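You operate a simulated robot arm through the tools that you are given. There is no shell and no other tool.

You run a simulated two-armed robot. Do the job below in one go: nothing can be reset, and whatever is moved stays where it is left.

## Task
Seat the plunger in the white-banded mould and put the pair away.
Fine: in the shallow drawer, mould upright, plunger still home in it, drawer shut.
Where things are to end (x, y in the base frame): white-banded mould within 0.06 m of [2.39, 0.41].

The check looks at the end state, three seconds after you hand in, the way a careful person would. Anything else that was tipped, shoved, dropped, spilled or broken makes it a failure.

## Robot
Two 7-joint arms with two-finger parallel grippers on one trunk, on a base that drives. Base frame: it is fixed to the floor where the robot stands at the start and does not move with it; the origin is under the middle of the robot, x ahead of it, y to its left, z up. Units: m, degrees, N and s.
The left shoulder is at the start at [0.05, 0.165, 1.105], the right one opposite. With the tool pointing down near the work surface each hand reaches from about 0.24 to 0.7 m from the robot's upright axis, wherever it stands, measured 20 degrees to its own side. Places, roughly: bore of the white-banded mould [2.6, 0.1, 0.9]; disc marked lot 25 [2.75, 0, 1]; disc marked lot 35 [2.75, 0, 1]; inside of the shallow drawer of the colour bench [2.4, 0.4, 0.7]; plunger [2.75, 0, 1]; shallow drawer of the colour bench [2.4, 0.4, 0.8]; white-banded mould [2.5, 0, 1]; yellow-banded mould [3, -0.25, 1]. Payload 3.91 kg a hand.
The tool frame of a hand sits at the grasp point between the pads (the TCP): z along the fingers, y along the line on which they close. The tips reach 0.03 m beyond it. Largest opening 0.11 m; finger width 0.02, thickness 0.01; the body of the gripper, 0.048 by 0.112 m, starts 0.055 m behind the TCP.
Orientation is told as [roll, pitch, yaw] about the base's x, y, z axes, in that order, counted from this pose: with the fingers straight down and closing along the base's y, the tool's x points along the base's -x, its y along +y and its z along -z.

## Interface
- The arms move only by the tool step_arm. It takes "left_commands", "right_commands" or both (then of equal length, played together; a hand with none holds still); each is text: rows parted by semicolons, each of 7 numbers parted by spaces: the shift along the tool's x, y, z in units of 50 mm (1.0 is 50 mm), then the turn, a rotation vector about the tool's x, y, z in units of 8 degrees (1.0 is 8 degrees), then the opening in per cent of the stroke, from 0 (shut) to 100 (fully open). In form: x y z ax ay az fingers; .... A call has 1 to 20 rows; each row shifts and turns the commanded pose from where the row before left it, along the tool's axes as they then stand. A call with a number of a shift or a turn outside -1 to 1 is refused whole. Each row takes 0.2 s and may step no farther than 0.05 m and 8.6 degrees from the row before; otherwise, or with a gripper value out of range, the whole call is refused. Where a pose cannot be reached the arm comes as near as it can. A force on the tool above 40 N (or 10 N above the force at the start of the call, whichever is more), or a blocked arm, ends the call early, and 0.2 s more pass. The fingers move at their own pace (about 0.045 m/s each) and stop on an object; they squeeze with about 36 N. The grip force told is the motor's: it shows also when the fingers shut on nothing. Time passes only in rows, and 0.2 s behind the last, so rows that do not move let the fingers close. The reply holds the time, the measured pose of the TCP, the force on the tool along the base axes, the opening and the grip force, in the units named above and with some noise, with the torque about the TCP (base axes, N m) and any sound that the robot's microphone picked up, and new pictures: "show" is both (left out), scene, wrist or none (wrist: the cameras of the hands that moved).
- Cameras (640 x 400 px; columns grow to the right, rows downward): "scene" is now at [0.1172, 0.003, 1.2818]; the picture's right is [0.03, -1.00, 0.00], its down [-0.52, -0.02, -0.85] and it looks along [0.85, 0.03, -0.52] (base axes); focal length 294 px, centre (320, 200). "left" rides on the left gripper at [0.072, -0.017, -0.103] in its tool frame; the picture's right is [0.23, 0.97, 0.00], its down [-0.76, 0.18, -0.62] and it looks along [-0.61, 0.14, 0.78] (tool axes); focal length 222 px, centre (320, 200). "right" rides on the right gripper at [0.072, 0.017, -0.103] in its tool frame; the picture's right is [-0.23, 0.97, 0.00], its down [-0.76, -0.18, -0.62] and it looks along [-0.61, -0.14, 0.78] (tool axes); focal length 222 px, centre (320, 200). There is no depth. A picture from a camera that has moved, and an enlarged one, comes with that camera's place and axes in the base frame and with its lens.
- raise_lower(by): slides the trunk up (or, below 0, down) by that many m; the arms and the scene camera ride with it, the base frame stays. It gives what a move gives, with no picture.
- base_move(legs): drives the robot by 1 to 6 legs, each [ahead, left, turn to the left] in m, m and degrees, along the robot's own axes; the way and the turn of a leg run together, so that a leg with both is an arc; at most 1.5 m and 180 degrees a leg. The arms and the cameras ride along, it lands a little off, and it stops where it bumps. It gives what a move gives, and a new picture of the scene camera.
- pan_tilt(pan, tilt): turns the head with the scene camera to pan (to the left, within 80 degrees either way) and tilt (down, from -29 to 69), counted from straight ahead of the robot. It gives what a move gives, and a new picture of the scene camera.
- inspect(camera, box): a new picture of the part [left, top, right, bottom] of that camera's present view, enlarged. The clock stands still meanwhile.
- sign_off(): hands the job in; it is judged then, once.

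Nothing tells you exact positions but the pictures and the camera data. Unless the task says otherwise, let go and move clear before handing in.

The tools are called after "Request:" as name(argument=value, ...) on one line, values as JSON. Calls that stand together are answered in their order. step_arm: Moves the arms, as the interface text tells. Its arguments: {"type":"object","properties":{"left_commands":{"type":"string"},"right_commands":{"type":"string"},"show":{"type":"string","enum":["both","scene","wrist","none"]}},"required":[]} The other tools are called the same way: raise_lower (by) slides the trunk up or down; base_move (legs) drives the base; pan_tilt (pan, tilt) turns the head that bears the scene camera; inspect (camera, box) takes an enlarged picture of a part of a camera's view; sign_off () hands the job in.

At the start:

```text
t: 0.0
left_ee_pos: [0.4741, 0.1735, 1.0953]
left_tool_rot: [0.1, 0.0, 0.0]
left_ft_force: [-0.1, 0.7, -0.3]
left_torque: [-0.01, -0.01, -0.01]
left_gripper_width: 0.1102
left_grasp_force: 0.0
right_ee_pos: [0.3339, -0.1121, 1.0891]
right_tool_rot: [0.0, 0.0, 0.0]
right_ft_force: [-0.6, 0.0, -1.2]
right_torque: [0.0, -0.01, 0.01]
right_gripper_width: 0.1103
right_grasp_force: 0.0
trunk travel left (down, up): [-0.325, 0.178]
robot x, y, heading: [-0.0018, 0.0018, -0.1]
head pan, tilt: [1.8, 31.5]
```

scene: 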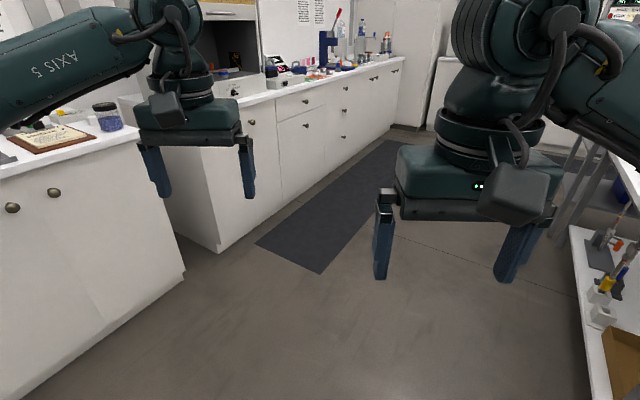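
right: 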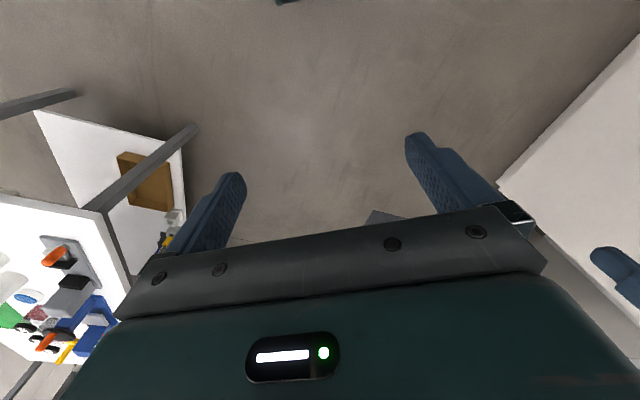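
left: 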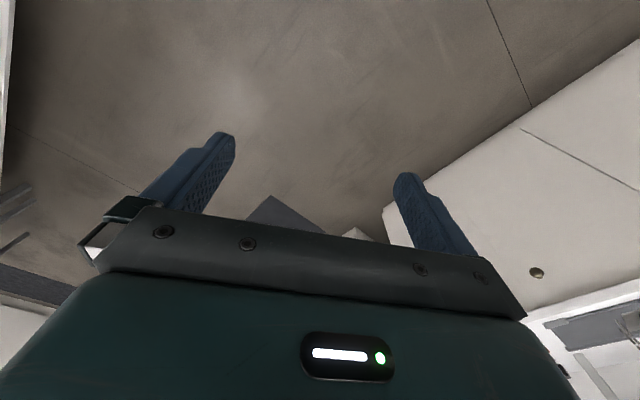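

I see a room with a bench line running from near-left to far ahead; the colour bench seems to be the one ahead with drawers. I'll look around before driving.

Request:
pan_tilt(pan=0, tilt=15)

Request:
inspect(camera="scene", box=[220, 100, 420, 225])

```text
t: 0.8
left_ee_pos: [0.4741, 0.1729, 1.0948]
left_tool_rot: [0.0, 0.0, 0.1]
left_ft_force: [1.2, -0.1, -0.3]
left_torque: [0.0, 0.03, 0.0]
left_gripper_width: 0.1101
left_grasp_force: 0.0
right_ee_pos: [0.3345, -0.1112, 1.0883]
right_tool_rot: [0.1, 0.0, 0.0]
right_ft_force: [0.0, -0.3, -0.8]
right_torque: [-0.01, -0.01, -0.01]
right_gripper_width: 0.1101
right_grasp_force: 0.0
trunk travel left (down, up): [-0.325, 0.178]
robot x, y, heading: [0.0009, 0.0038, -0.0]
head pan, tilt: [0.0, 15.0]
camera scene: at [0.1208, 0.0002, 1.3083], right [0.0, -1.0, 0.0], down [-0.26, 0.0, -0.97], along [0.97, 0.0, -0.26], focal length 294 px, centre (320, 200)
```

scene: 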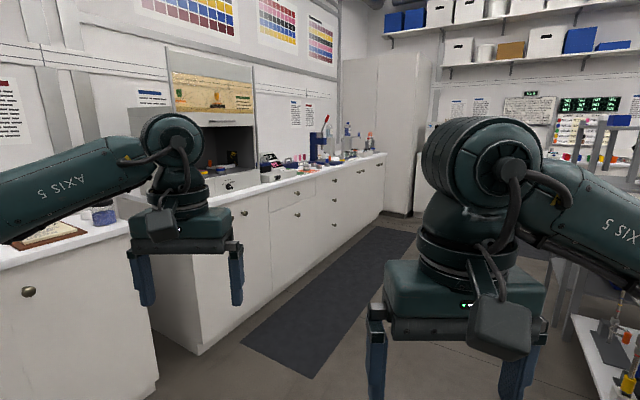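

```text
3.20 times, centred on (320, 162) of scene
camera zoom: at [0.1208, 0.0002, 1.3083], right [0.0, -1.0, 0.0], down [-0.26, 0.0, -0.97], along [0.97, 0.0, -0.26], focal length 940 px, centre (320, 320)
```

zoom: 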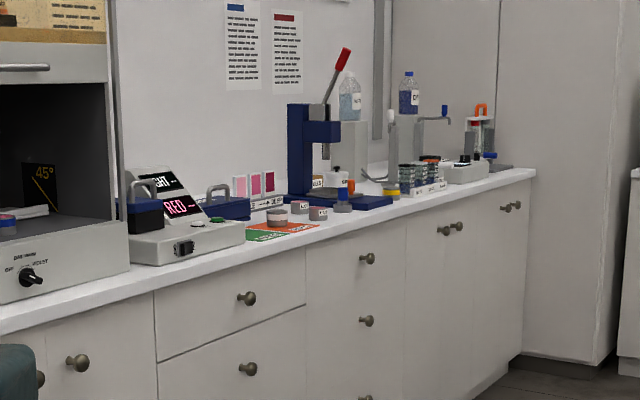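

The bench runs ahead at roughly -29° heading, with a press and small pots on it. I'll look right and left to see obstacles before driving.

Request:
pan_tilt(pan=-50, tilt=35)

Request:
pan_tilt(pan=40, tilt=35)

Request:
pan_tilt(pan=-12, tilt=40)

```text
t: 2.0
left_ee_pos: [0.4748, 0.1743, 1.095]
left_tool_rot: [0.0, 0.0, 0.0]
left_ft_force: [-0.1, 0.4, -0.6]
left_torque: [-0.01, -0.05, 0.01]
left_gripper_width: 0.1101
left_grasp_force: 0.1
right_ee_pos: [0.3344, -0.111, 1.0892]
right_tool_rot: [0.1, 0.0, 0.0]
right_ft_force: [-0.9, 0.6, -0.4]
right_torque: [0.01, -0.02, 0.02]
right_gripper_width: 0.1101
right_grasp_force: 0.1
trunk travel left (down, up): [-0.325, 0.178]
robot x, y, heading: [-0.0048, 0.0001, 0.1]
head pan, tilt: [-50.0, 35.0]
camera scene: at [0.0841, -0.0672, 1.2764], right [-0.77, -0.64, 0.0], down [-0.37, 0.44, -0.82], along [0.53, -0.63, -0.57], focal length 294 px, centre (320, 200)
```

scene: 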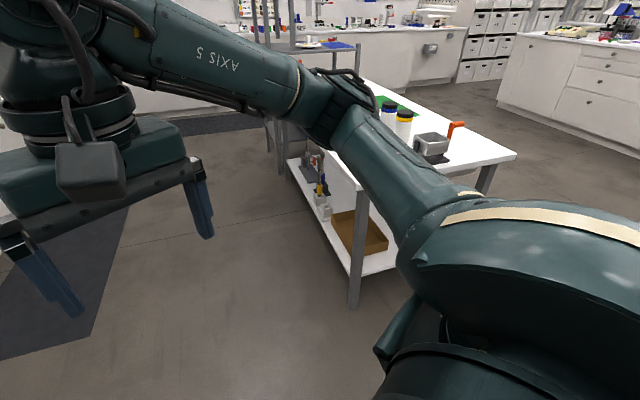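

```text
t: 3.6
left_ee_pos: [0.4737, 0.1743, 1.0945]
left_tool_rot: [0.0, -0.1, 0.1]
left_ft_force: [-0.7, -0.1, -0.3]
left_torque: [-0.02, -0.05, -0.01]
left_gripper_width: 0.11
left_grasp_force: 0.1
right_ee_pos: [0.3342, -0.1108, 1.0887]
right_tool_rot: [0.0, 0.0, -0.1]
right_ft_force: [-0.3, 0.6, 0.4]
right_torque: [-0.01, 0.0, 0.0]
right_gripper_width: 0.1098
right_grasp_force: 0.0
trunk travel left (down, up): [-0.325, 0.178]
robot x, y, heading: [0.0012, -0.0015, -0.3]
head pan, tilt: [40.0, 35.0]
camera scene: at [0.0949, 0.0568, 1.2764], right [0.64, -0.77, 0.0], down [-0.44, -0.37, -0.82], along [0.63, 0.53, -0.57], focal length 294 px, centre (320, 200)
```

scene: 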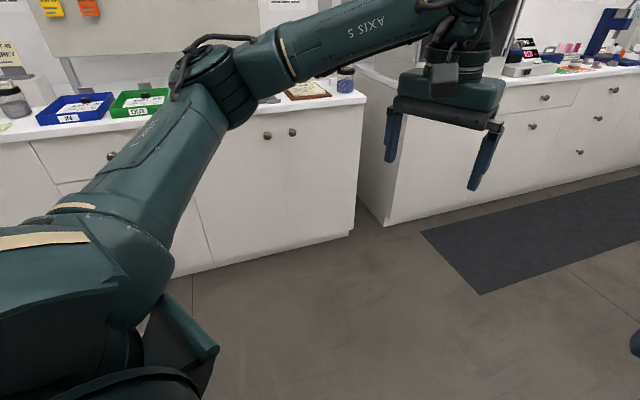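

```text
t: 4.8
left_ee_pos: [0.4742, 0.1724, 1.0951]
left_tool_rot: [0.0, 0.0, 0.0]
left_ft_force: [-0.2, 0.4, -0.5]
left_torque: [-0.01, -0.02, -0.01]
left_gripper_width: 0.1102
left_grasp_force: 0.1
right_ee_pos: [0.3339, -0.1119, 1.0897]
right_tool_rot: [0.1, 0.1, 0.0]
right_ft_force: [-1.2, 0.3, -0.7]
right_torque: [0.03, 0.01, 0.0]
right_gripper_width: 0.1099
right_grasp_force: 0.1
trunk travel left (down, up): [-0.325, 0.178]
robot x, y, heading: [0.0002, -0.0024, 0.1]
head pan, tilt: [-12.0, 40.0]
camera scene: at [0.1106, -0.0174, 1.2688], right [-0.21, -0.98, 0.0], down [-0.63, 0.13, -0.77], along [0.75, -0.16, -0.64], focal length 294 px, centre (320, 200)
```

scene: 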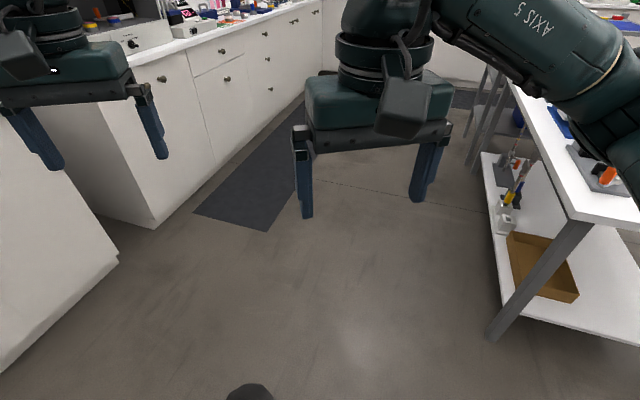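

The aisle between bench and right-hand table is about 1.7 m wide. I'll drive diagonally down the aisle then turn to face the bench.

Request:
base_move(legs=[[0, 0, -16], [1.4, 0, 0], [0.45, 0, 0], [0, 0, 77]])

Request:
pan_tilt(pan=0, tilt=30)

```text
t: 18.3
left_ee_pos: [1.8976, -0.0257, 1.0946]
left_tool_rot: [0.1, 0.0, 57.4]
left_ft_force: [0.4, 0.1, 0.8]
left_torque: [-0.02, 0.04, 0.02]
left_gripper_width: 0.1098
left_grasp_force: 0.1
right_ee_pos: [2.0624, -0.2975, 1.0888]
right_tool_rot: [0.1, 0.1, 57.2]
right_ft_force: [-0.5, 0.4, -0.2]
right_torque: [-0.02, 0.01, -0.03]
right_gripper_width: 0.1102
right_grasp_force: 0.0
trunk travel left (down, up): [-0.325, 0.178]
robot x, y, heading: [1.7858, -0.5192, 57.4]
head pan, tilt: [-12.0, 40.0]
camera scene: at [1.8609, -0.4328, 1.2688], right [0.71, -0.7, 0.0], down [-0.45, -0.46, -0.77], along [0.54, 0.54, -0.64], focal length 294 px, centre (320, 200)
```

scene: 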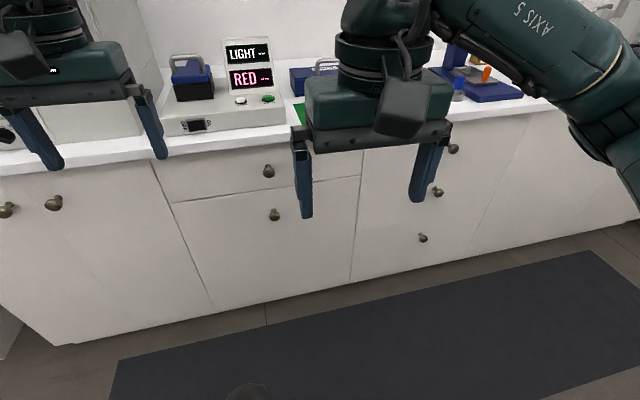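

```text
t: 19.1
left_ee_pos: [1.8982, -0.026, 1.0951]
left_tool_rot: [0.1, 0.1, 57.4]
left_ft_force: [0.3, -0.9, 0.0]
left_torque: [0.04, 0.01, 0.01]
left_gripper_width: 0.1099
left_grasp_force: 0.0
right_ee_pos: [2.0623, -0.2986, 1.0901]
right_tool_rot: [0.2, 0.0, 57.2]
right_ft_force: [0.1, -0.2, 0.0]
right_torque: [-0.02, 0.02, -0.02]
right_gripper_width: 0.1099
right_grasp_force: 0.1
trunk travel left (down, up): [-0.325, 0.178]
robot x, y, heading: [1.7874, -0.5176, 57.1]
head pan, tilt: [0.0, 30.0]
camera scene: at [1.8501, -0.4172, 1.2841], right [0.84, -0.54, 0.0], down [-0.27, -0.42, -0.87], along [0.47, 0.73, -0.5], focal length 294 px, centre (320, 200)
```

scene: 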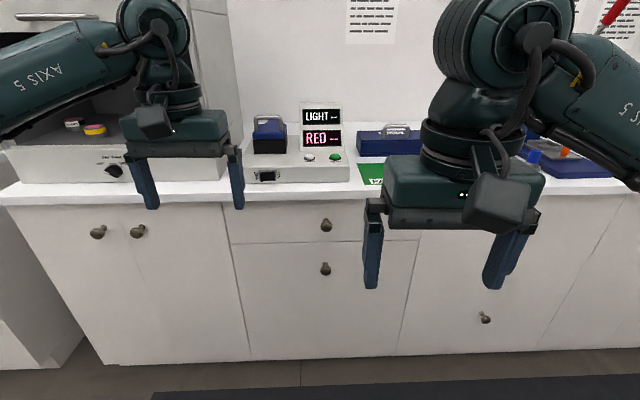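

The bench is squarely ahead; the shallow drawer (top of the middle pair, knob ≈ [2.28, 0.22, 0.75]) lines up with the target spot. The mould, plunger and discs should be to its right, hidden by the right arm; I'll look there.

Request:
pan_tilt(pan=-40, tilt=22)

Request:
inspect(camera="right", box=[0, 0, 640, 400])

```text
t: 20.1
left_ee_pos: [1.8976, -0.0258, 1.0933]
left_tool_rot: [0.0, -0.1, 57.3]
left_ft_force: [0.0, 0.3, 0.6]
left_torque: [0.01, -0.02, 0.02]
left_gripper_width: 0.1099
left_grasp_force: 0.1
right_ee_pos: [2.0617, -0.2975, 1.0879]
right_tool_rot: [0.1, 0.0, 57.2]
right_ft_force: [-0.1, 0.1, 0.6]
right_torque: [0.01, 0.01, 0.02]
right_gripper_width: 0.1099
right_grasp_force: 0.0
trunk travel left (down, up): [-0.325, 0.178]
robot x, y, heading: [1.7865, -0.5175, 57.3]
head pan, tilt: [-40.0, 22.0]
camera scene: at [1.8897, -0.4657, 1.2969], right [0.3, -0.95, 0.0], down [-0.36, -0.11, -0.93], along [0.89, 0.27, -0.37], focal length 294 px, centre (320, 200)
```

scene: 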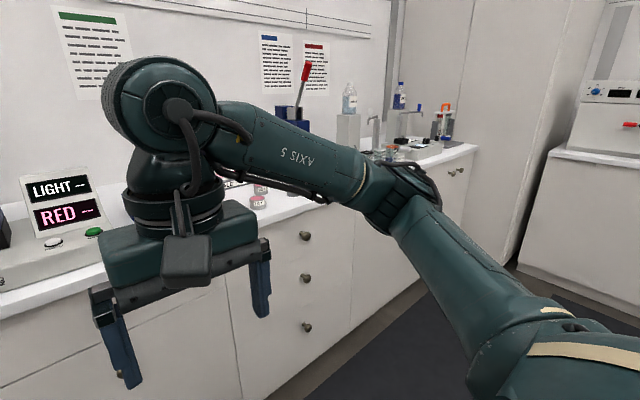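

```text
1.00 times, centred on (320, 200) of right (not enlarged: the box is as wide or as high as the picture)
camera zoom: at [2.0089, -0.348, 1.1939], right [-0.69, 0.72, 0.0], down [0.56, 0.54, 0.62], along [0.45, 0.43, -0.78], focal length 222 px, centre (320, 200)
```

zoom: 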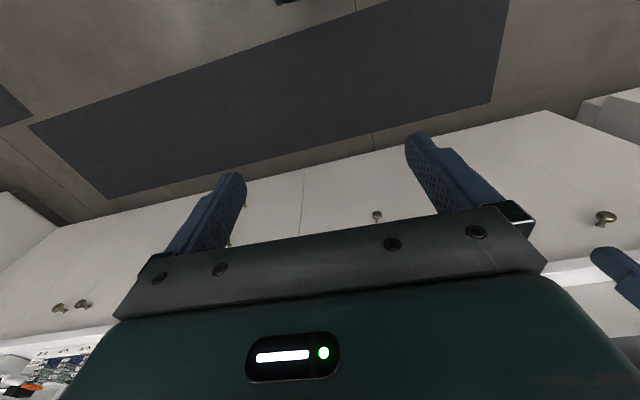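

The right arm hides the pots. I'll slide the base right along the bench so the work area sits between the arms.

Request:
base_move(legs=[[0, -0.45, 3]])

Request:
pan_tilt(pan=0, tilt=25)

Request:
inspect(camera="scene", box=[200, 100, 440, 250])

```text
t: 24.6
left_ee_pos: [2.2592, -0.2568, 1.0949]
left_tool_rot: [0.0, 0.0, 60.3]
left_ft_force: [-0.3, 0.4, 0.3]
left_torque: [-0.03, 0.0, 0.02]
left_gripper_width: 0.1098
left_grasp_force: 0.0
right_ee_pos: [2.4372, -0.5194, 1.0885]
right_tool_rot: [0.1, 0.1, 60.2]
right_ft_force: [0.0, 1.0, -0.7]
right_torque: [-0.02, 0.04, 0.02]
right_gripper_width: 0.1098
right_grasp_force: 0.1
trunk travel left (down, up): [-0.325, 0.178]
robot x, y, heading: [2.1718, -0.7525, 60.5]
head pan, tilt: [-40.0, 22.0]
camera scene: at [2.2752, -0.6963, 1.297], right [0.35, -0.94, 0.0], down [-0.35, -0.13, -0.93], along [0.87, 0.32, -0.37], focal length 294 px, centre (320, 200)
```

scene: 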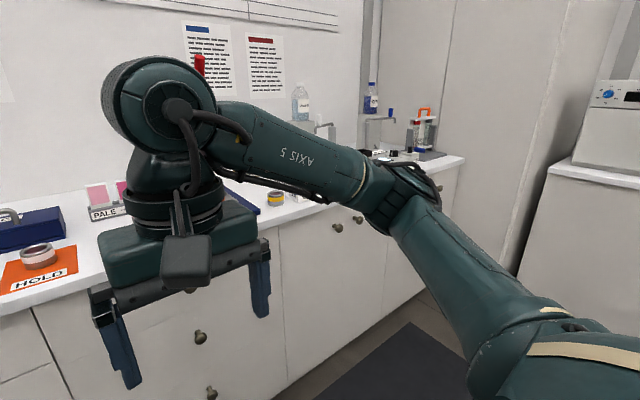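

```text
t: 25.7
left_ee_pos: [2.2597, -0.257, 1.0942]
left_tool_rot: [0.0, 0.0, 60.3]
left_ft_force: [-0.7, -0.1, 0.1]
left_torque: [0.02, -0.01, 0.02]
left_gripper_width: 0.1102
left_grasp_force: 0.1
right_ee_pos: [2.4369, -0.5186, 1.0885]
right_tool_rot: [0.1, 0.0, 60.2]
right_ft_force: [-0.2, -1.2, -0.2]
right_torque: [0.01, -0.02, -0.01]
right_gripper_width: 0.11
right_grasp_force: 0.1
trunk travel left (down, up): [-0.325, 0.178]
robot x, y, heading: [2.1745, -0.7536, 60.5]
head pan, tilt: [0.0, 25.0]
camera scene: at [2.2338, -0.6484, 1.2921], right [0.87, -0.5, 0.0], down [-0.21, -0.37, -0.91], along [0.45, 0.79, -0.42], focal length 294 px, centre (320, 200)
```

scene: 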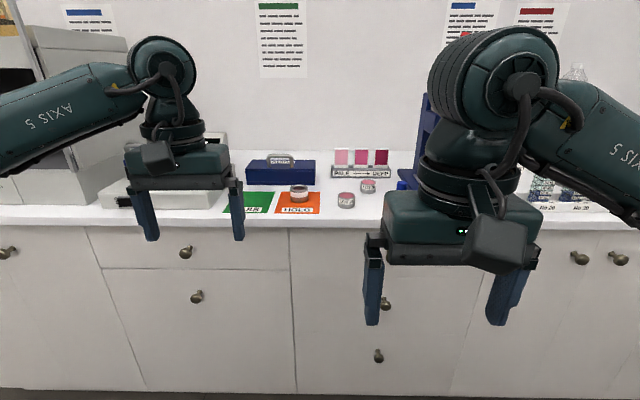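

```text
2.67 times, centred on (320, 175) of scene
camera zoom: at [2.2338, -0.6484, 1.2921], right [0.87, -0.5, 0.0], down [-0.21, -0.37, -0.91], along [0.45, 0.79, -0.42], focal length 784 px, centre (320, 267)
```

zoom: 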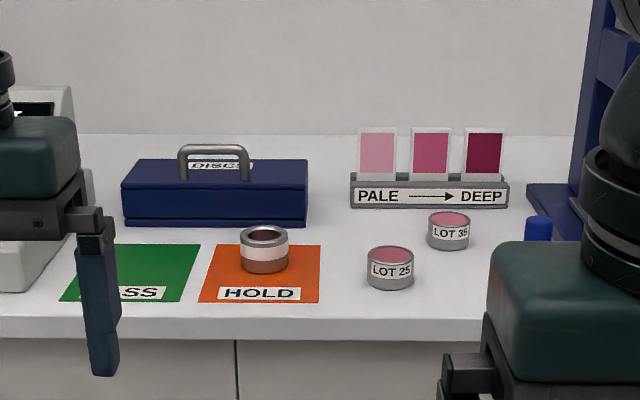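

The white-banded mould stands on the orange HOLD mat at about [2.61, 0.16], with LOT 25 and LOT 35 discs right of it. The plunger is likely behind the right arm, so I'll swing the right arm aside.

Request:
step_arm(right_commands="0 -1 0 0 0 0 100;0 -1 0 0 0 0 100;0 -1 0 0 0 0 100;0 -1 0 0 0 0 100;0 -1 0 0 0 0 100;0 -1 0 0 0 0 100;0 0 0 0 0 0 100", show="scene")

Request:
inspect(camera="scene", box=[320, 100, 560, 250])

Request:
inspect(camera="scene", box=[270, 150, 350, 200])

```text
t: 27.3
left_ee_pos: [2.2608, -0.2564, 1.0947]
left_tool_rot: [0.1, 0.0, 60.4]
left_ft_force: [-0.4, 0.1, 0.1]
left_torque: [0.01, -0.02, -0.05]
left_gripper_width: 0.11
left_grasp_force: 0.0
right_ee_pos: [2.698, -0.665, 1.0866]
right_tool_rot: [0.2, 0.0, 60.2]
right_ft_force: [0.2, -1.1, 0.8]
right_torque: [0.01, -0.01, -0.01]
right_gripper_width: 0.1097
right_grasp_force: 0.1
trunk travel left (down, up): [-0.325, 0.178]
robot x, y, heading: [2.1757, -0.7522, 60.2]
head pan, tilt: [0.0, 25.0]
camera scene: at [2.2336, -0.6482, 1.2921], right [0.87, -0.5, 0.0], down [-0.21, -0.37, -0.91], along [0.45, 0.79, -0.42], focal length 294 px, centre (320, 200)
```

scene: 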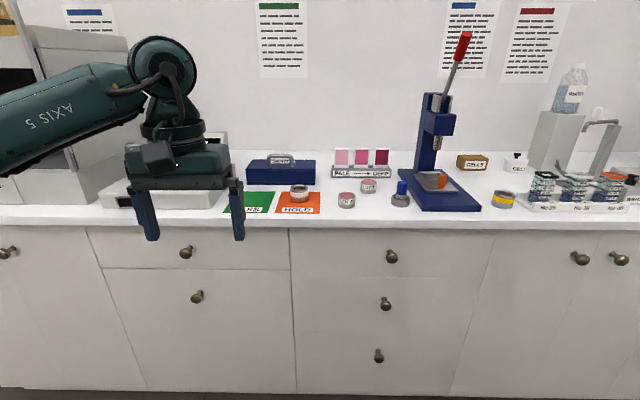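

```text
2.67 times, centred on (440, 175) of scene
camera zoom: at [2.2336, -0.6482, 1.2921], right [0.87, -0.5, 0.0], down [-0.21, -0.37, -0.91], along [0.45, 0.79, -0.42], focal length 784 px, centre (0, 267)
```

zoom: 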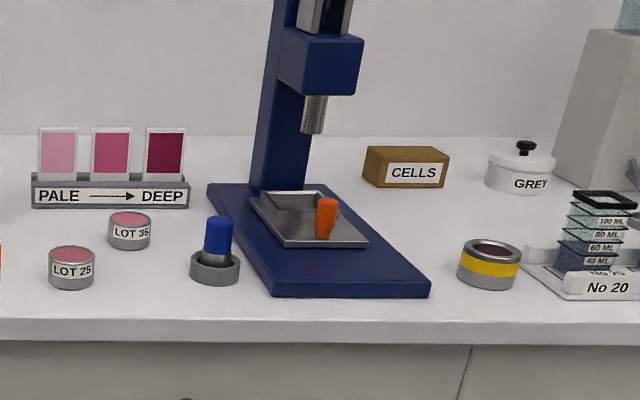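

```text
8.00 times, centred on (310, 175) of scene
camera zoom: at [2.2336, -0.6482, 1.2921], right [0.87, -0.5, 0.0], down [-0.21, -0.37, -0.91], along [0.45, 0.79, -0.42], focal length 2351 px, centre (400, 400)
```

zoom: 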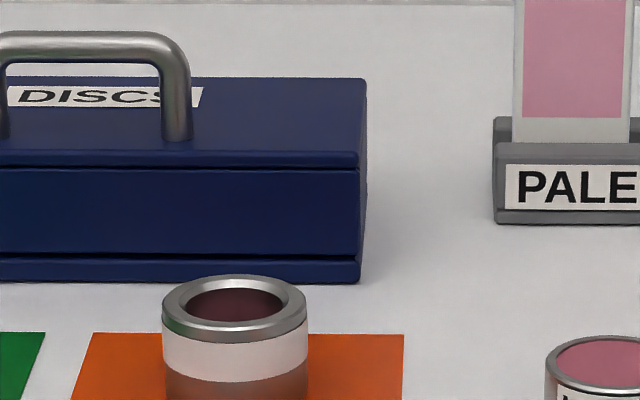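

The plunger (blue handle) stands in a grey ring cup at about [2.87, -0.05]; the white-banded mould on HOLD at about [2.60, 0.13]; the yellow one stays away at right. Now I check the robot's own footprint to know how close I can get.

Request:
pan_tilt(pan=0, tilt=69)

```text
t: 28.4
left_ee_pos: [2.2605, -0.2563, 1.0952]
left_tool_rot: [-0.1, 0.0, 60.3]
left_ft_force: [0.3, 0.9, -0.2]
left_torque: [-0.03, 0.01, 0.0]
left_gripper_width: 0.1098
left_grasp_force: 0.0
right_ee_pos: [2.6987, -0.6651, 1.0873]
right_tool_rot: [0.1, 0.0, 60.2]
right_ft_force: [0.1, 0.7, 0.4]
right_torque: [-0.01, -0.01, 0.01]
right_gripper_width: 0.1098
right_grasp_force: 0.0
trunk travel left (down, up): [-0.325, 0.178]
robot x, y, heading: [2.1756, -0.7579, 60.0]
head pan, tilt: [0.0, 68.8]
camera scene: at [2.2158, -0.6797, 1.2327], right [0.87, -0.5, 0.0], down [-0.46, -0.81, -0.36], along [0.18, 0.32, -0.93], focal length 294 px, centre (320, 200)
```

scene: 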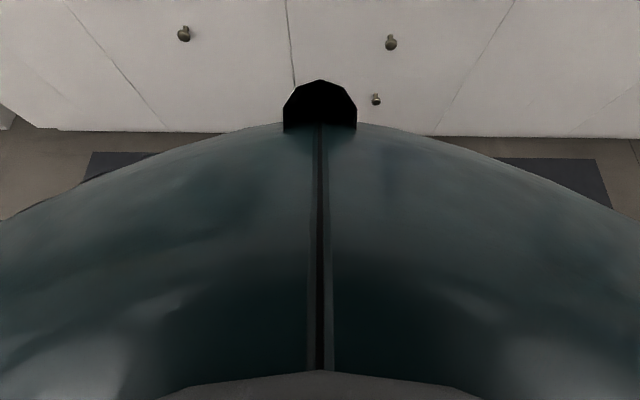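

What looks like a wide base is just the chest shell near the camera. I'll drive closer so the right hand can reach both plunger and mould, then measure precisely.

Request:
base_move(legs=[[0.36, -0.04, 0]])

Request:
pan_tilt(pan=-8, tilt=38)

```text
t: 30.8
left_ee_pos: [2.4824, 0.0421, 1.0943]
left_tool_rot: [0.0, 0.0, 59.9]
left_ft_force: [0.2, -0.2, 0.0]
left_torque: [-0.02, 0.0, 0.03]
left_gripper_width: 0.1098
left_grasp_force: 0.0
right_ee_pos: [2.9152, -0.3708, 1.0865]
right_tool_rot: [0.1, 0.0, 59.8]
right_ft_force: [0.2, 0.2, -0.2]
right_torque: [-0.01, -0.01, 0.0]
right_gripper_width: 0.1101
right_grasp_force: 0.0
trunk travel left (down, up): [-0.325, 0.178]
robot x, y, heading: [2.3968, -0.4527, 59.9]
head pan, tilt: [0.0, 68.8]
camera scene: at [2.4342, -0.3812, 1.2326], right [0.86, -0.5, 0.0], down [-0.47, -0.81, -0.36], along [0.18, 0.31, -0.93], focal length 294 px, centre (320, 200)
```

scene: 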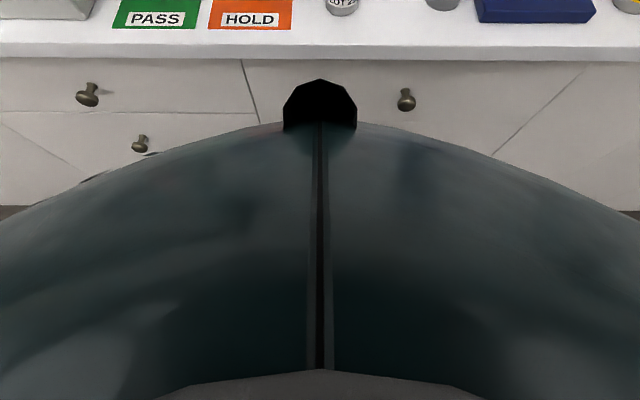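

```text
t: 31.7
left_ee_pos: [2.4821, 0.0412, 1.095]
left_tool_rot: [0.2, 0.0, 59.9]
left_ft_force: [0.3, -0.3, -0.2]
left_torque: [0.01, 0.01, -0.03]
left_gripper_width: 0.1101
left_grasp_force: 0.1
right_ee_pos: [2.9154, -0.3689, 1.0883]
right_tool_rot: [0.1, 0.0, 59.7]
right_ft_force: [0.3, -0.1, -0.1]
right_torque: [-0.02, 0.0, 0.0]
right_gripper_width: 0.1101
right_grasp_force: 0.1
trunk travel left (down, up): [-0.325, 0.178]
robot x, y, heading: [2.3934, -0.4561, 59.6]
head pan, tilt: [-8.0, 38.0]
camera scene: at [2.4592, -0.3621, 1.2717], right [0.79, -0.62, 0.0], down [-0.38, -0.48, -0.79], along [0.49, 0.62, -0.62], focal length 294 px, centre (320, 200)
```

scene: 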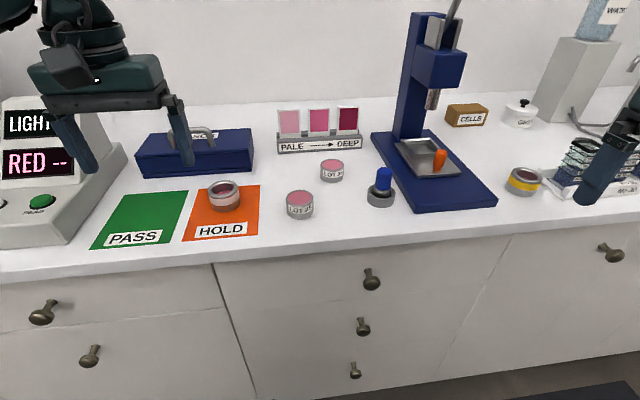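

I have a clear view of the whole work area. Zooming to measure the mould, plunger and knob accurately.

Request:
inspect(camera="scene", box=[180, 160, 276, 220])

Request:
inspect(camera="scene", box=[340, 155, 436, 215])

Request:
inspect(camera="scene", box=[0, 270, 128, 350])

```text
6.67 times, centred on (228, 190) of scene
camera zoom: at [2.4592, -0.3621, 1.2717], right [0.79, -0.62, 0.0], down [-0.38, -0.48, -0.79], along [0.49, 0.62, -0.62], focal length 1959 px, centre (933, 267)
```

zoom: 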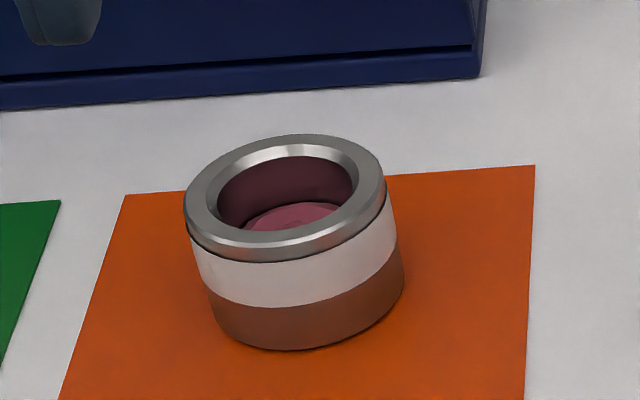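

```text
6.67 times, centred on (388, 185) of scene
camera zoom: at [2.4592, -0.3621, 1.2717], right [0.79, -0.62, 0.0], down [-0.38, -0.48, -0.79], along [0.49, 0.62, -0.62], focal length 1959 px, centre (-133, 300)
```

zoom: 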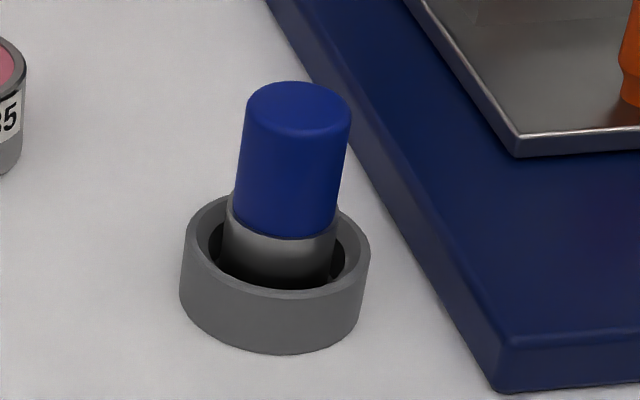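

```text
5.00 times, centred on (64, 310) of scene
camera zoom: at [2.4592, -0.3621, 1.2717], right [0.79, -0.62, 0.0], down [-0.38, -0.48, -0.79], along [0.49, 0.62, -0.62], focal length 1469 px, centre (1600, -350)
```

zoom: 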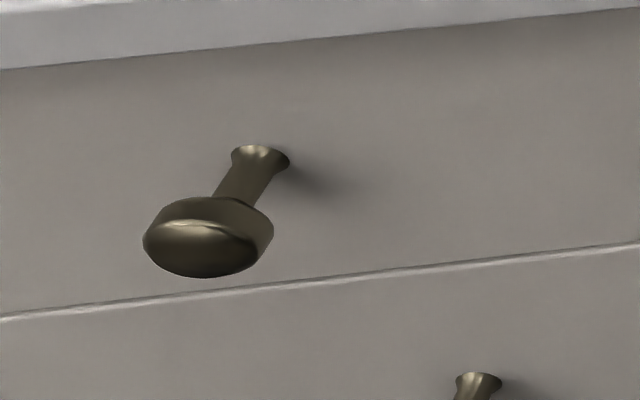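

The mould sits at ≈[2.596, 0.118], rim z≈0.938, bore ~40 mm with a pink disc at the bottom; the plunger axis at ≈[2.851, -0.065], blue handle z≈0.93–0.968. I'll bring the right hand, tilted 30° towards the robot, to in front of and above the plunger.

Request:
step_arm(right_commands="0 1 0 0 -1 0 60;0 1 0 0 -1 0 60;0 1 0 0 -1 0 60;0 1 0 0 -0.75 0 60;0 0.16 0 0 0 0 60;-0.866 0 0.5 0 0 0 60;-0.866 0 0.5 0 0 0 60;-0.866 0 0.5 0 0 0 60;0 0 0 0 0 0 60")

```text
t: 33.7
left_ee_pos: [2.4813, 0.0406, 1.094]
left_tool_rot: [0.0, 0.1, 59.8]
left_ft_force: [-0.3, -0.4, 0.4]
left_torque: [-0.01, 0.02, -0.04]
left_gripper_width: 0.11
left_grasp_force: 0.1
right_ee_pos: [2.8093, -0.14, 1.0877]
right_tool_rot: [0.0, -30.1, 59.7]
right_ft_force: [1.4, 0.2, 0.3]
right_torque: [0.02, -0.02, -0.01]
right_gripper_width: 0.0659
right_grasp_force: 0.1
trunk travel left (down, up): [-0.325, 0.178]
robot x, y, heading: [2.394, -0.4566, 59.5]
head pan, tilt: [-8.0, 38.0]
camera scene: at [2.4592, -0.3622, 1.2718], right [0.79, -0.62, 0.0], down [-0.38, -0.48, -0.79], along [0.49, 0.62, -0.62], focal length 294 px, centre (320, 200)
camera right: at [2.7383, -0.2291, 1.1423], right [-0.74, 0.66, 0.12], down [0.33, 0.21, 0.92], along [0.58, 0.72, -0.37], focal length 222 px, centre (320, 200)
```

scene: 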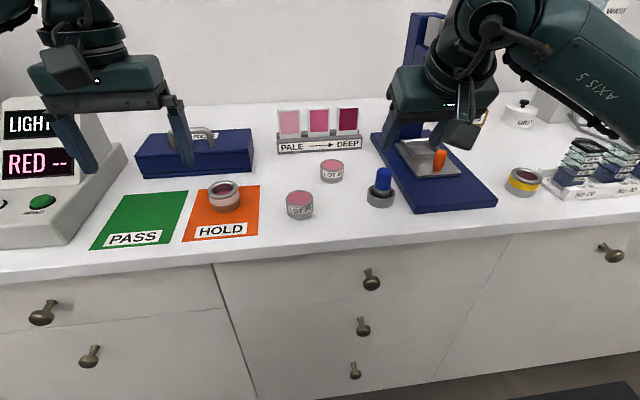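
right: 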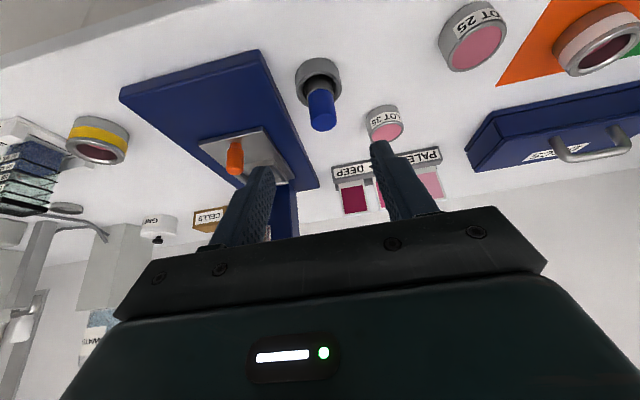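

Both views agree on the plunger at [2.852, -0.064]. Moving over it and part way down, then checking alignment.

Request:
step_arm(right_commands="-0.7465 0.04 0.431 0 0 0 60;-0.7465 0 0.431 0 0 0 60;0.392 0 0.679 0 0 0 60;0.392 0 0.679 0 0 0 60;0 0 0 0 0 0 60")

```text
t: 34.9
left_ee_pos: [2.4819, 0.0403, 1.0938]
left_tool_rot: [0.0, 0.1, 59.8]
left_ft_force: [0.0, -0.3, -0.3]
left_torque: [-0.02, -0.04, 0.01]
left_gripper_width: 0.1101
left_grasp_force: 0.0
right_ee_pos: [2.8555, -0.0631, 1.0085]
right_tool_rot: [0.2, -30.0, 59.8]
right_ft_force: [-0.5, -0.7, 0.0]
right_torque: [0.0, -0.03, 0.01]
right_gripper_width: 0.0663
right_grasp_force: 0.1
trunk travel left (down, up): [-0.325, 0.178]
robot x, y, heading: [2.393, -0.4586, 59.9]
head pan, tilt: [-8.0, 38.0]
camera scene: at [2.4592, -0.3621, 1.2718], right [0.79, -0.62, 0.0], down [-0.38, -0.48, -0.79], along [0.49, 0.62, -0.62], focal length 294 px, centre (320, 200)
camera right: at [2.7828, -0.1523, 1.064], right [-0.74, 0.66, 0.12], down [0.33, 0.21, 0.92], along [0.58, 0.72, -0.37], focal length 222 px, centre (320, 200)
```

scene: 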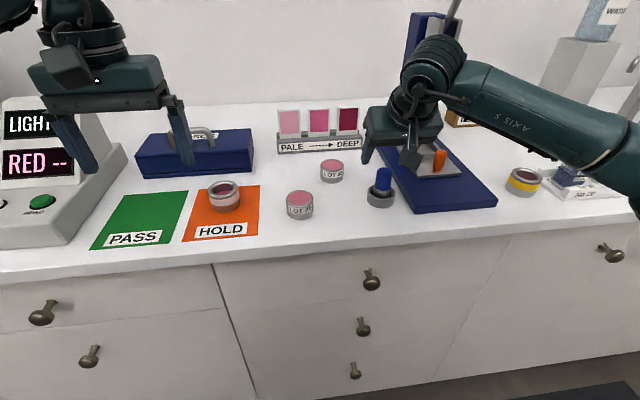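
right: 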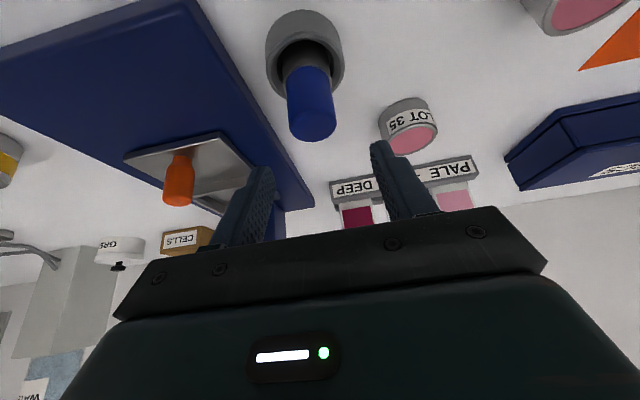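

Alignment is good within a few mm. Descending so the tips overlap the upper handle only, then closing.

Request:
step_arm(right_commands="0.21 0.06 0.32 0 0 0 60;0.2 0 0.33 0 0 0 60;0 0 0 0 0 0 60;0 0 0 0 0 0 0;0 0 0 0 0 0 0;0 0 0 0 0 0 0")

```text
t: 36.3
left_ee_pos: [2.4819, 0.0414, 1.0931]
left_tool_rot: [-0.2, 0.0, 59.9]
left_ft_force: [-0.1, 0.2, 0.2]
left_torque: [0.01, 0.0, 0.03]
left_gripper_width: 0.1098
left_grasp_force: 0.2
right_ee_pos: [2.8502, -0.0606, 0.9711]
right_tool_rot: [0.1, -30.0, 59.7]
right_ft_force: [0.4, -1.3, -0.5]
right_torque: [-0.05, 0.01, 0.02]
right_gripper_width: 0.029
right_grasp_force: 35.3
trunk travel left (down, up): [-0.325, 0.178]
robot x, y, heading: [2.3925, -0.4599, 59.9]
head pan, tilt: [-8.0, 38.0]
camera scene: at [2.4593, -0.3621, 1.2718], right [0.79, -0.62, 0.0], down [-0.38, -0.48, -0.79], along [0.49, 0.62, -0.62], focal length 294 px, centre (320, 200)
camera right: at [2.7788, -0.1503, 1.0258], right [-0.74, 0.66, 0.12], down [0.33, 0.21, 0.92], along [0.58, 0.72, -0.37], focal length 222 px, centre (320, 200)
```

scene: 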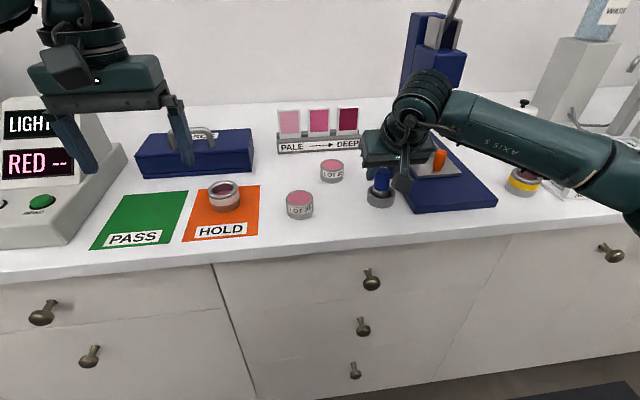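
right: 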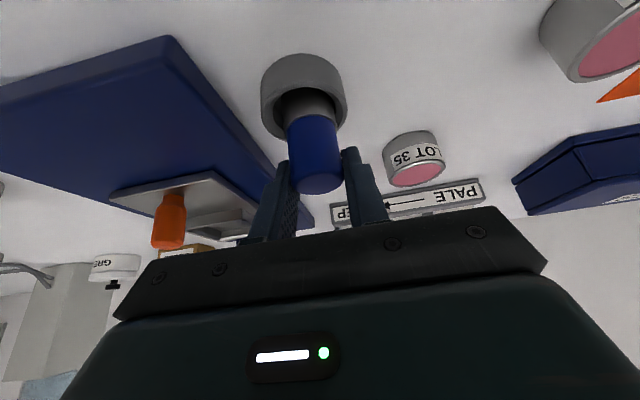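

Handle gripped at 29 mm. Lifting straight up.

Request:
step_arm(right_commands="-0.1 0 -0.1732 0 0 0 0;-0.2 0 -0.3464 0 0 0 0;-0.3 0 -0.5196 0 0 0 0;-0.3 0 -0.5196 0 0 0 0;0 0 0 0 0 0 0")

Request:
inspect(camera="scene", box=[340, 120, 436, 220])

```text
t: 37.5
left_ee_pos: [2.4818, 0.042, 1.0941]
left_tool_rot: [0.0, -0.1, 59.9]
left_ft_force: [0.3, 0.4, 0.5]
left_torque: [-0.03, 0.01, 0.01]
left_gripper_width: 0.1099
left_grasp_force: 0.0
right_ee_pos: [2.8498, -0.063, 1.0643]
right_tool_rot: [0.1, -30.1, 59.7]
right_ft_force: [0.1, -0.1, -2.5]
right_torque: [0.0, 0.0, 0.03]
right_gripper_width: 0.0291
right_grasp_force: 36.0
trunk travel left (down, up): [-0.325, 0.178]
robot x, y, heading: [2.3922, -0.4583, 59.6]
head pan, tilt: [-8.0, 38.0]
camera scene: at [2.4594, -0.362, 1.2718], right [0.79, -0.62, 0.0], down [-0.38, -0.48, -0.79], along [0.49, 0.62, -0.62], focal length 294 px, centre (320, 200)
camera right: at [2.7789, -0.152, 1.118], right [-0.74, 0.66, 0.12], down [0.33, 0.21, 0.92], along [0.58, 0.72, -0.37], focal length 222 px, centre (320, 200)
```

scene: 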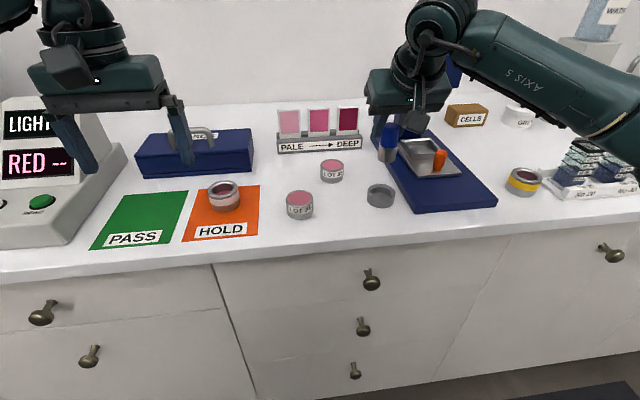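
right: 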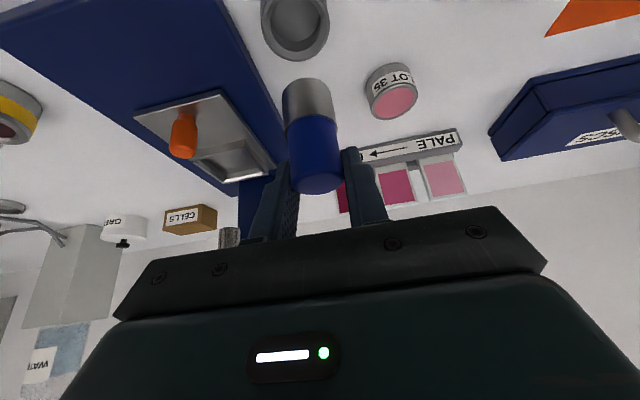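

```text
4.00 times, centred on (388, 170) of scene
camera zoom: at [2.4594, -0.362, 1.2718], right [0.79, -0.62, 0.0], down [-0.38, -0.48, -0.79], along [0.49, 0.62, -0.62], focal length 1175 px, centre (48, 320)
```

zoom: 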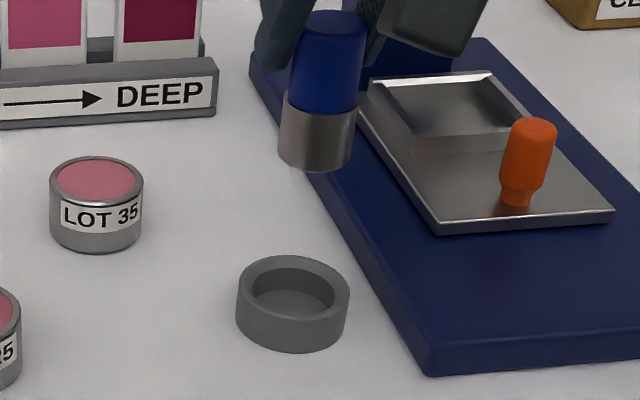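

Plunger is held upright and clear of its cup. The left hand is in the way of the mould, so I retract it, then strafe the base left 0.2 m to put the mould in the right hand's comfortable reach.

Request:
step_arm(left_commands="1 0 0 0 0 0 100;1 0 0 0 0 0 100;1 0 0 0 0 0 100;1 0 0 0 0 0 100;0 1 0 0 0 0 100;0 1 0 0 0 0 100;0 1 0 0 0 0 100;0 1 0 0 0 0 100;0 0 0 0 0 0 100", show="scene")

Request:
base_move(legs=[[0, 0.2, 0]])

```text
t: 39.5
left_ee_pos: [2.2169, -0.0296, 1.0938]
left_tool_rot: [-0.2, -0.1, 59.8]
left_ft_force: [0.3, -1.9, -0.7]
left_torque: [0.03, -0.02, -0.03]
left_gripper_width: 0.11
left_grasp_force: 0.1
left hand out of reach, approached as far as the arm can: row 8
right_ee_pos: [2.8504, -0.063, 1.063]
right_tool_rot: [0.2, -30.2, 59.7]
right_ft_force: [-0.3, -0.3, -1.1]
right_torque: [0.01, 0.0, -0.03]
right_gripper_width: 0.0292
right_grasp_force: 35.9
trunk travel left (down, up): [-0.325, 0.178]
robot x, y, heading: [2.3957, -0.4566, 59.7]
head pan, tilt: [-8.0, 38.0]
camera scene: at [2.4591, -0.3628, 1.2719], right [0.79, -0.62, 0.0], down [-0.38, -0.48, -0.79], along [0.49, 0.62, -0.62], focal length 294 px, centre (320, 200)
```

scene: 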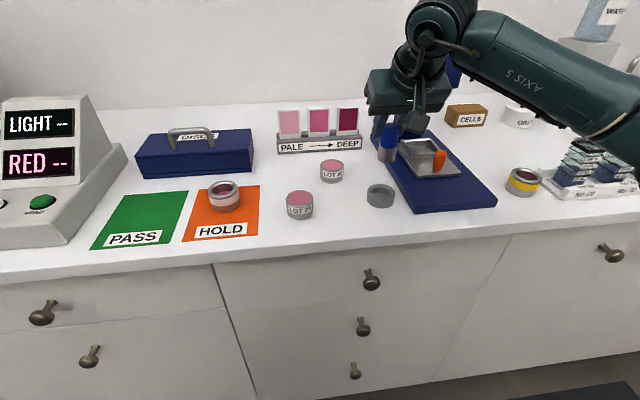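

```text
t: 41.9
left_ee_pos: [2.0463, 0.0712, 1.0948]
left_tool_rot: [-0.1, 0.0, 59.8]
left_ft_force: [0.0, 0.7, 0.5]
left_torque: [-0.02, 0.01, -0.02]
left_gripper_width: 0.1101
left_grasp_force: 0.0
right_ee_pos: [2.6792, 0.0381, 1.0632]
right_tool_rot: [0.1, -29.9, 59.6]
right_ft_force: [-0.9, 0.3, -0.6]
right_torque: [-0.03, -0.01, -0.01]
right_gripper_width: 0.0294
right_grasp_force: 35.9
trunk travel left (down, up): [-0.325, 0.178]
robot x, y, heading: [2.2193, -0.3555, 59.8]
head pan, tilt: [-8.0, 38.0]
camera scene: at [2.2866, -0.2613, 1.2718], right [0.78, -0.62, 0.0], down [-0.38, -0.48, -0.79], along [0.49, 0.62, -0.62], focal length 294 px, centre (320, 200)
```

scene: 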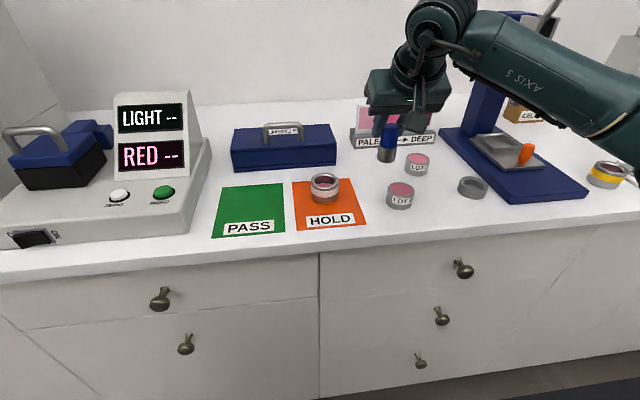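

Now re-measuring the mould from this spot.

Request:
inspect(camera="scene", box=[276, 155, 372, 215])

Request:
inspect(camera="right", box=[320, 0, 640, 200])

Request:
inspect(camera="scene", box=[340, 100, 436, 160])

```text
6.67 times, centred on (324, 185) of scene
camera zoom: at [2.2866, -0.2613, 1.2718], right [0.78, -0.62, 0.0], down [-0.38, -0.48, -0.79], along [0.49, 0.62, -0.62], focal length 1959 px, centre (293, 300)
```

zoom: 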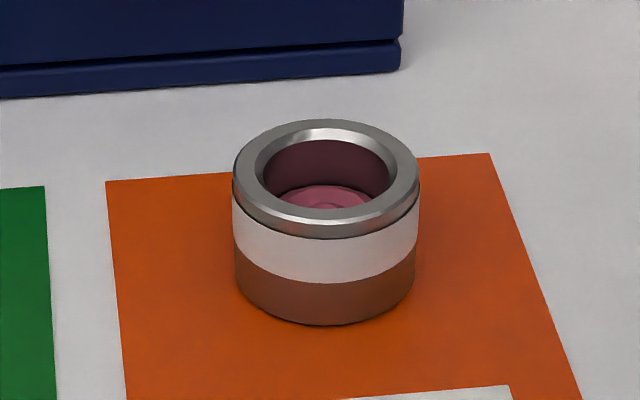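

```text
2.00 times, centred on (480, 100) of right
camera zoom: at [2.6065, -0.0518, 1.1176], right [-0.74, 0.66, 0.12], down [0.33, 0.21, 0.92], along [0.58, 0.72, -0.37], focal length 444 px, centre (0, 400)
```

zoom: 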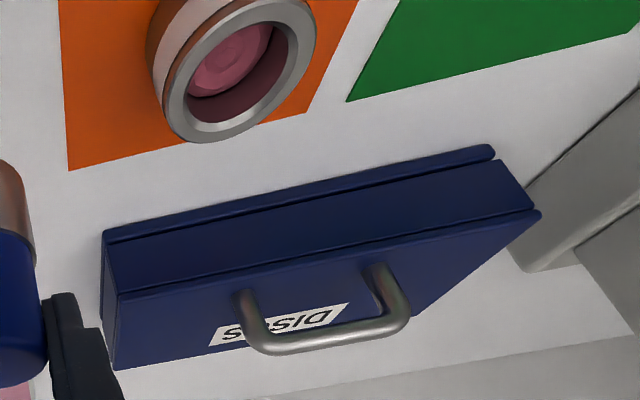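

```text
6.67 times, centred on (388, 130) of scene
camera zoom: at [2.2866, -0.2613, 1.2718], right [0.78, -0.62, 0.0], down [-0.38, -0.48, -0.79], along [0.49, 0.62, -0.62], focal length 1959 px, centre (-133, 667)
```

zoom: 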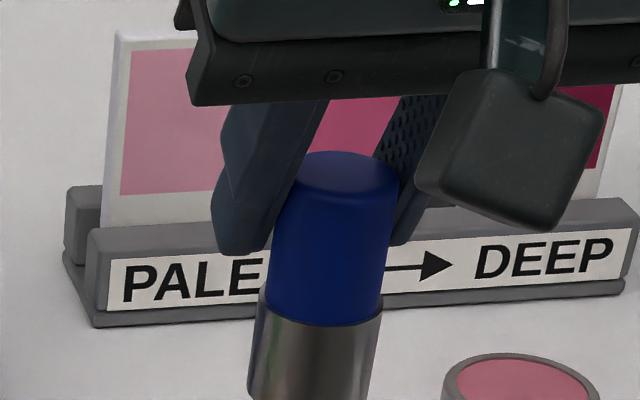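

Mould re-measured at [2.597, 0.117]; held plunger axis coincides with the TCP within 2 mm. Moving across to above the bore.

Request:
step_arm(right_commands="-0.156 0.733 0.09 0 0 0 0;-0.156 0.733 0.09 0 0 0 0;-0.156 0.733 0.09 0 0 0 0;0 0 0 0 0 0 0")

Request:
inspect(camera="scene", box=[276, 115, 372, 215])

Request:
inspect(camera="right", box=[220, 0, 420, 125])

```text
t: 42.9
left_ee_pos: [2.0452, 0.0713, 1.0939]
left_tool_rot: [0.0, -0.1, 59.8]
left_ft_force: [0.0, 0.1, -0.3]
left_torque: [0.01, 0.0, -0.02]
left_gripper_width: 0.1101
left_grasp_force: 0.1
right_ee_pos: [2.5979, 0.1143, 1.0648]
right_tool_rot: [0.1, -30.0, 59.6]
right_ft_force: [0.3, 1.2, -1.7]
right_torque: [0.06, 0.02, -0.02]
right_gripper_width: 0.0292
right_grasp_force: 35.7
trunk travel left (down, up): [-0.325, 0.178]
robot x, y, heading: [2.2219, -0.3531, 59.9]
head pan, tilt: [-8.0, 38.0]
camera scene: at [2.287, -0.2615, 1.2718], right [0.78, -0.62, 0.0], down [-0.38, -0.48, -0.79], along [0.49, 0.62, -0.62], focal length 294 px, centre (320, 200)
camera right: at [2.5259, 0.0253, 1.1193], right [-0.74, 0.66, 0.12], down [0.33, 0.21, 0.92], along [0.58, 0.72, -0.37], focal length 222 px, centre (320, 200)
```

scene: 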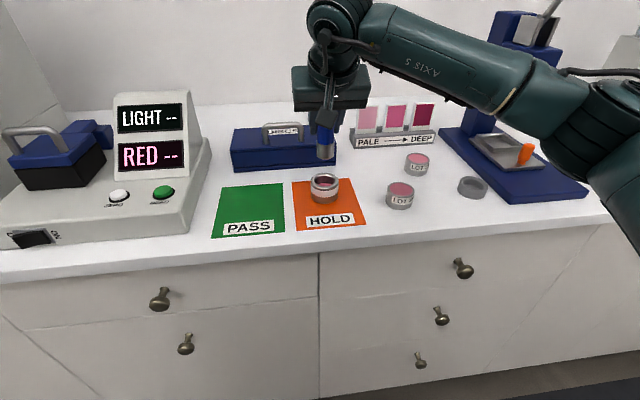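
right: 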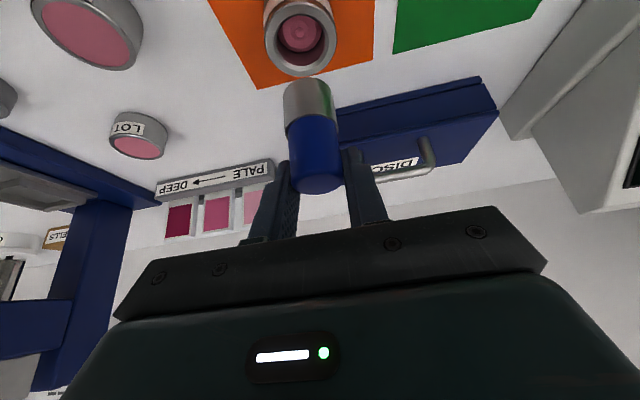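

```text
4.00 times, centred on (324, 165) of scene
camera zoom: at [2.287, -0.2615, 1.2718], right [0.78, -0.62, 0.0], down [-0.38, -0.48, -0.79], along [0.49, 0.62, -0.62], focal length 1175 px, centre (304, 340)
```

zoom: 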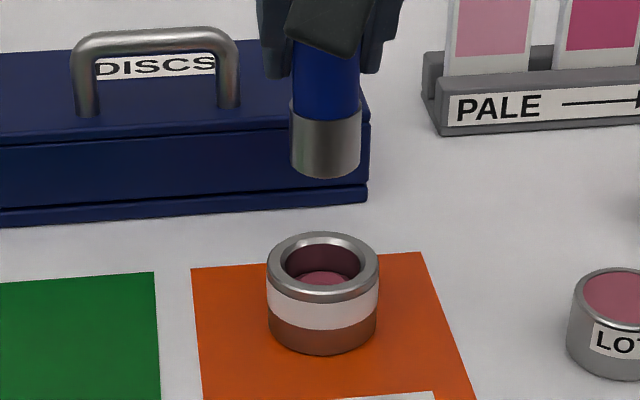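

```text
3.20 times, centred on (320, 62) of right
camera zoom: at [2.5259, 0.0253, 1.1193], right [-0.74, 0.66, 0.12], down [0.33, 0.21, 0.92], along [0.58, 0.72, -0.37], focal length 711 px, centre (320, 640)
```

zoom: 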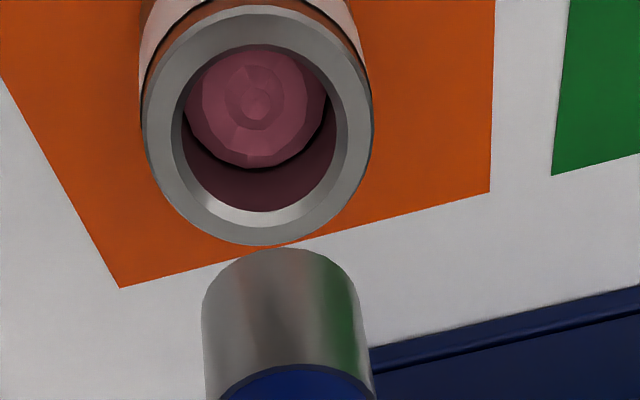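

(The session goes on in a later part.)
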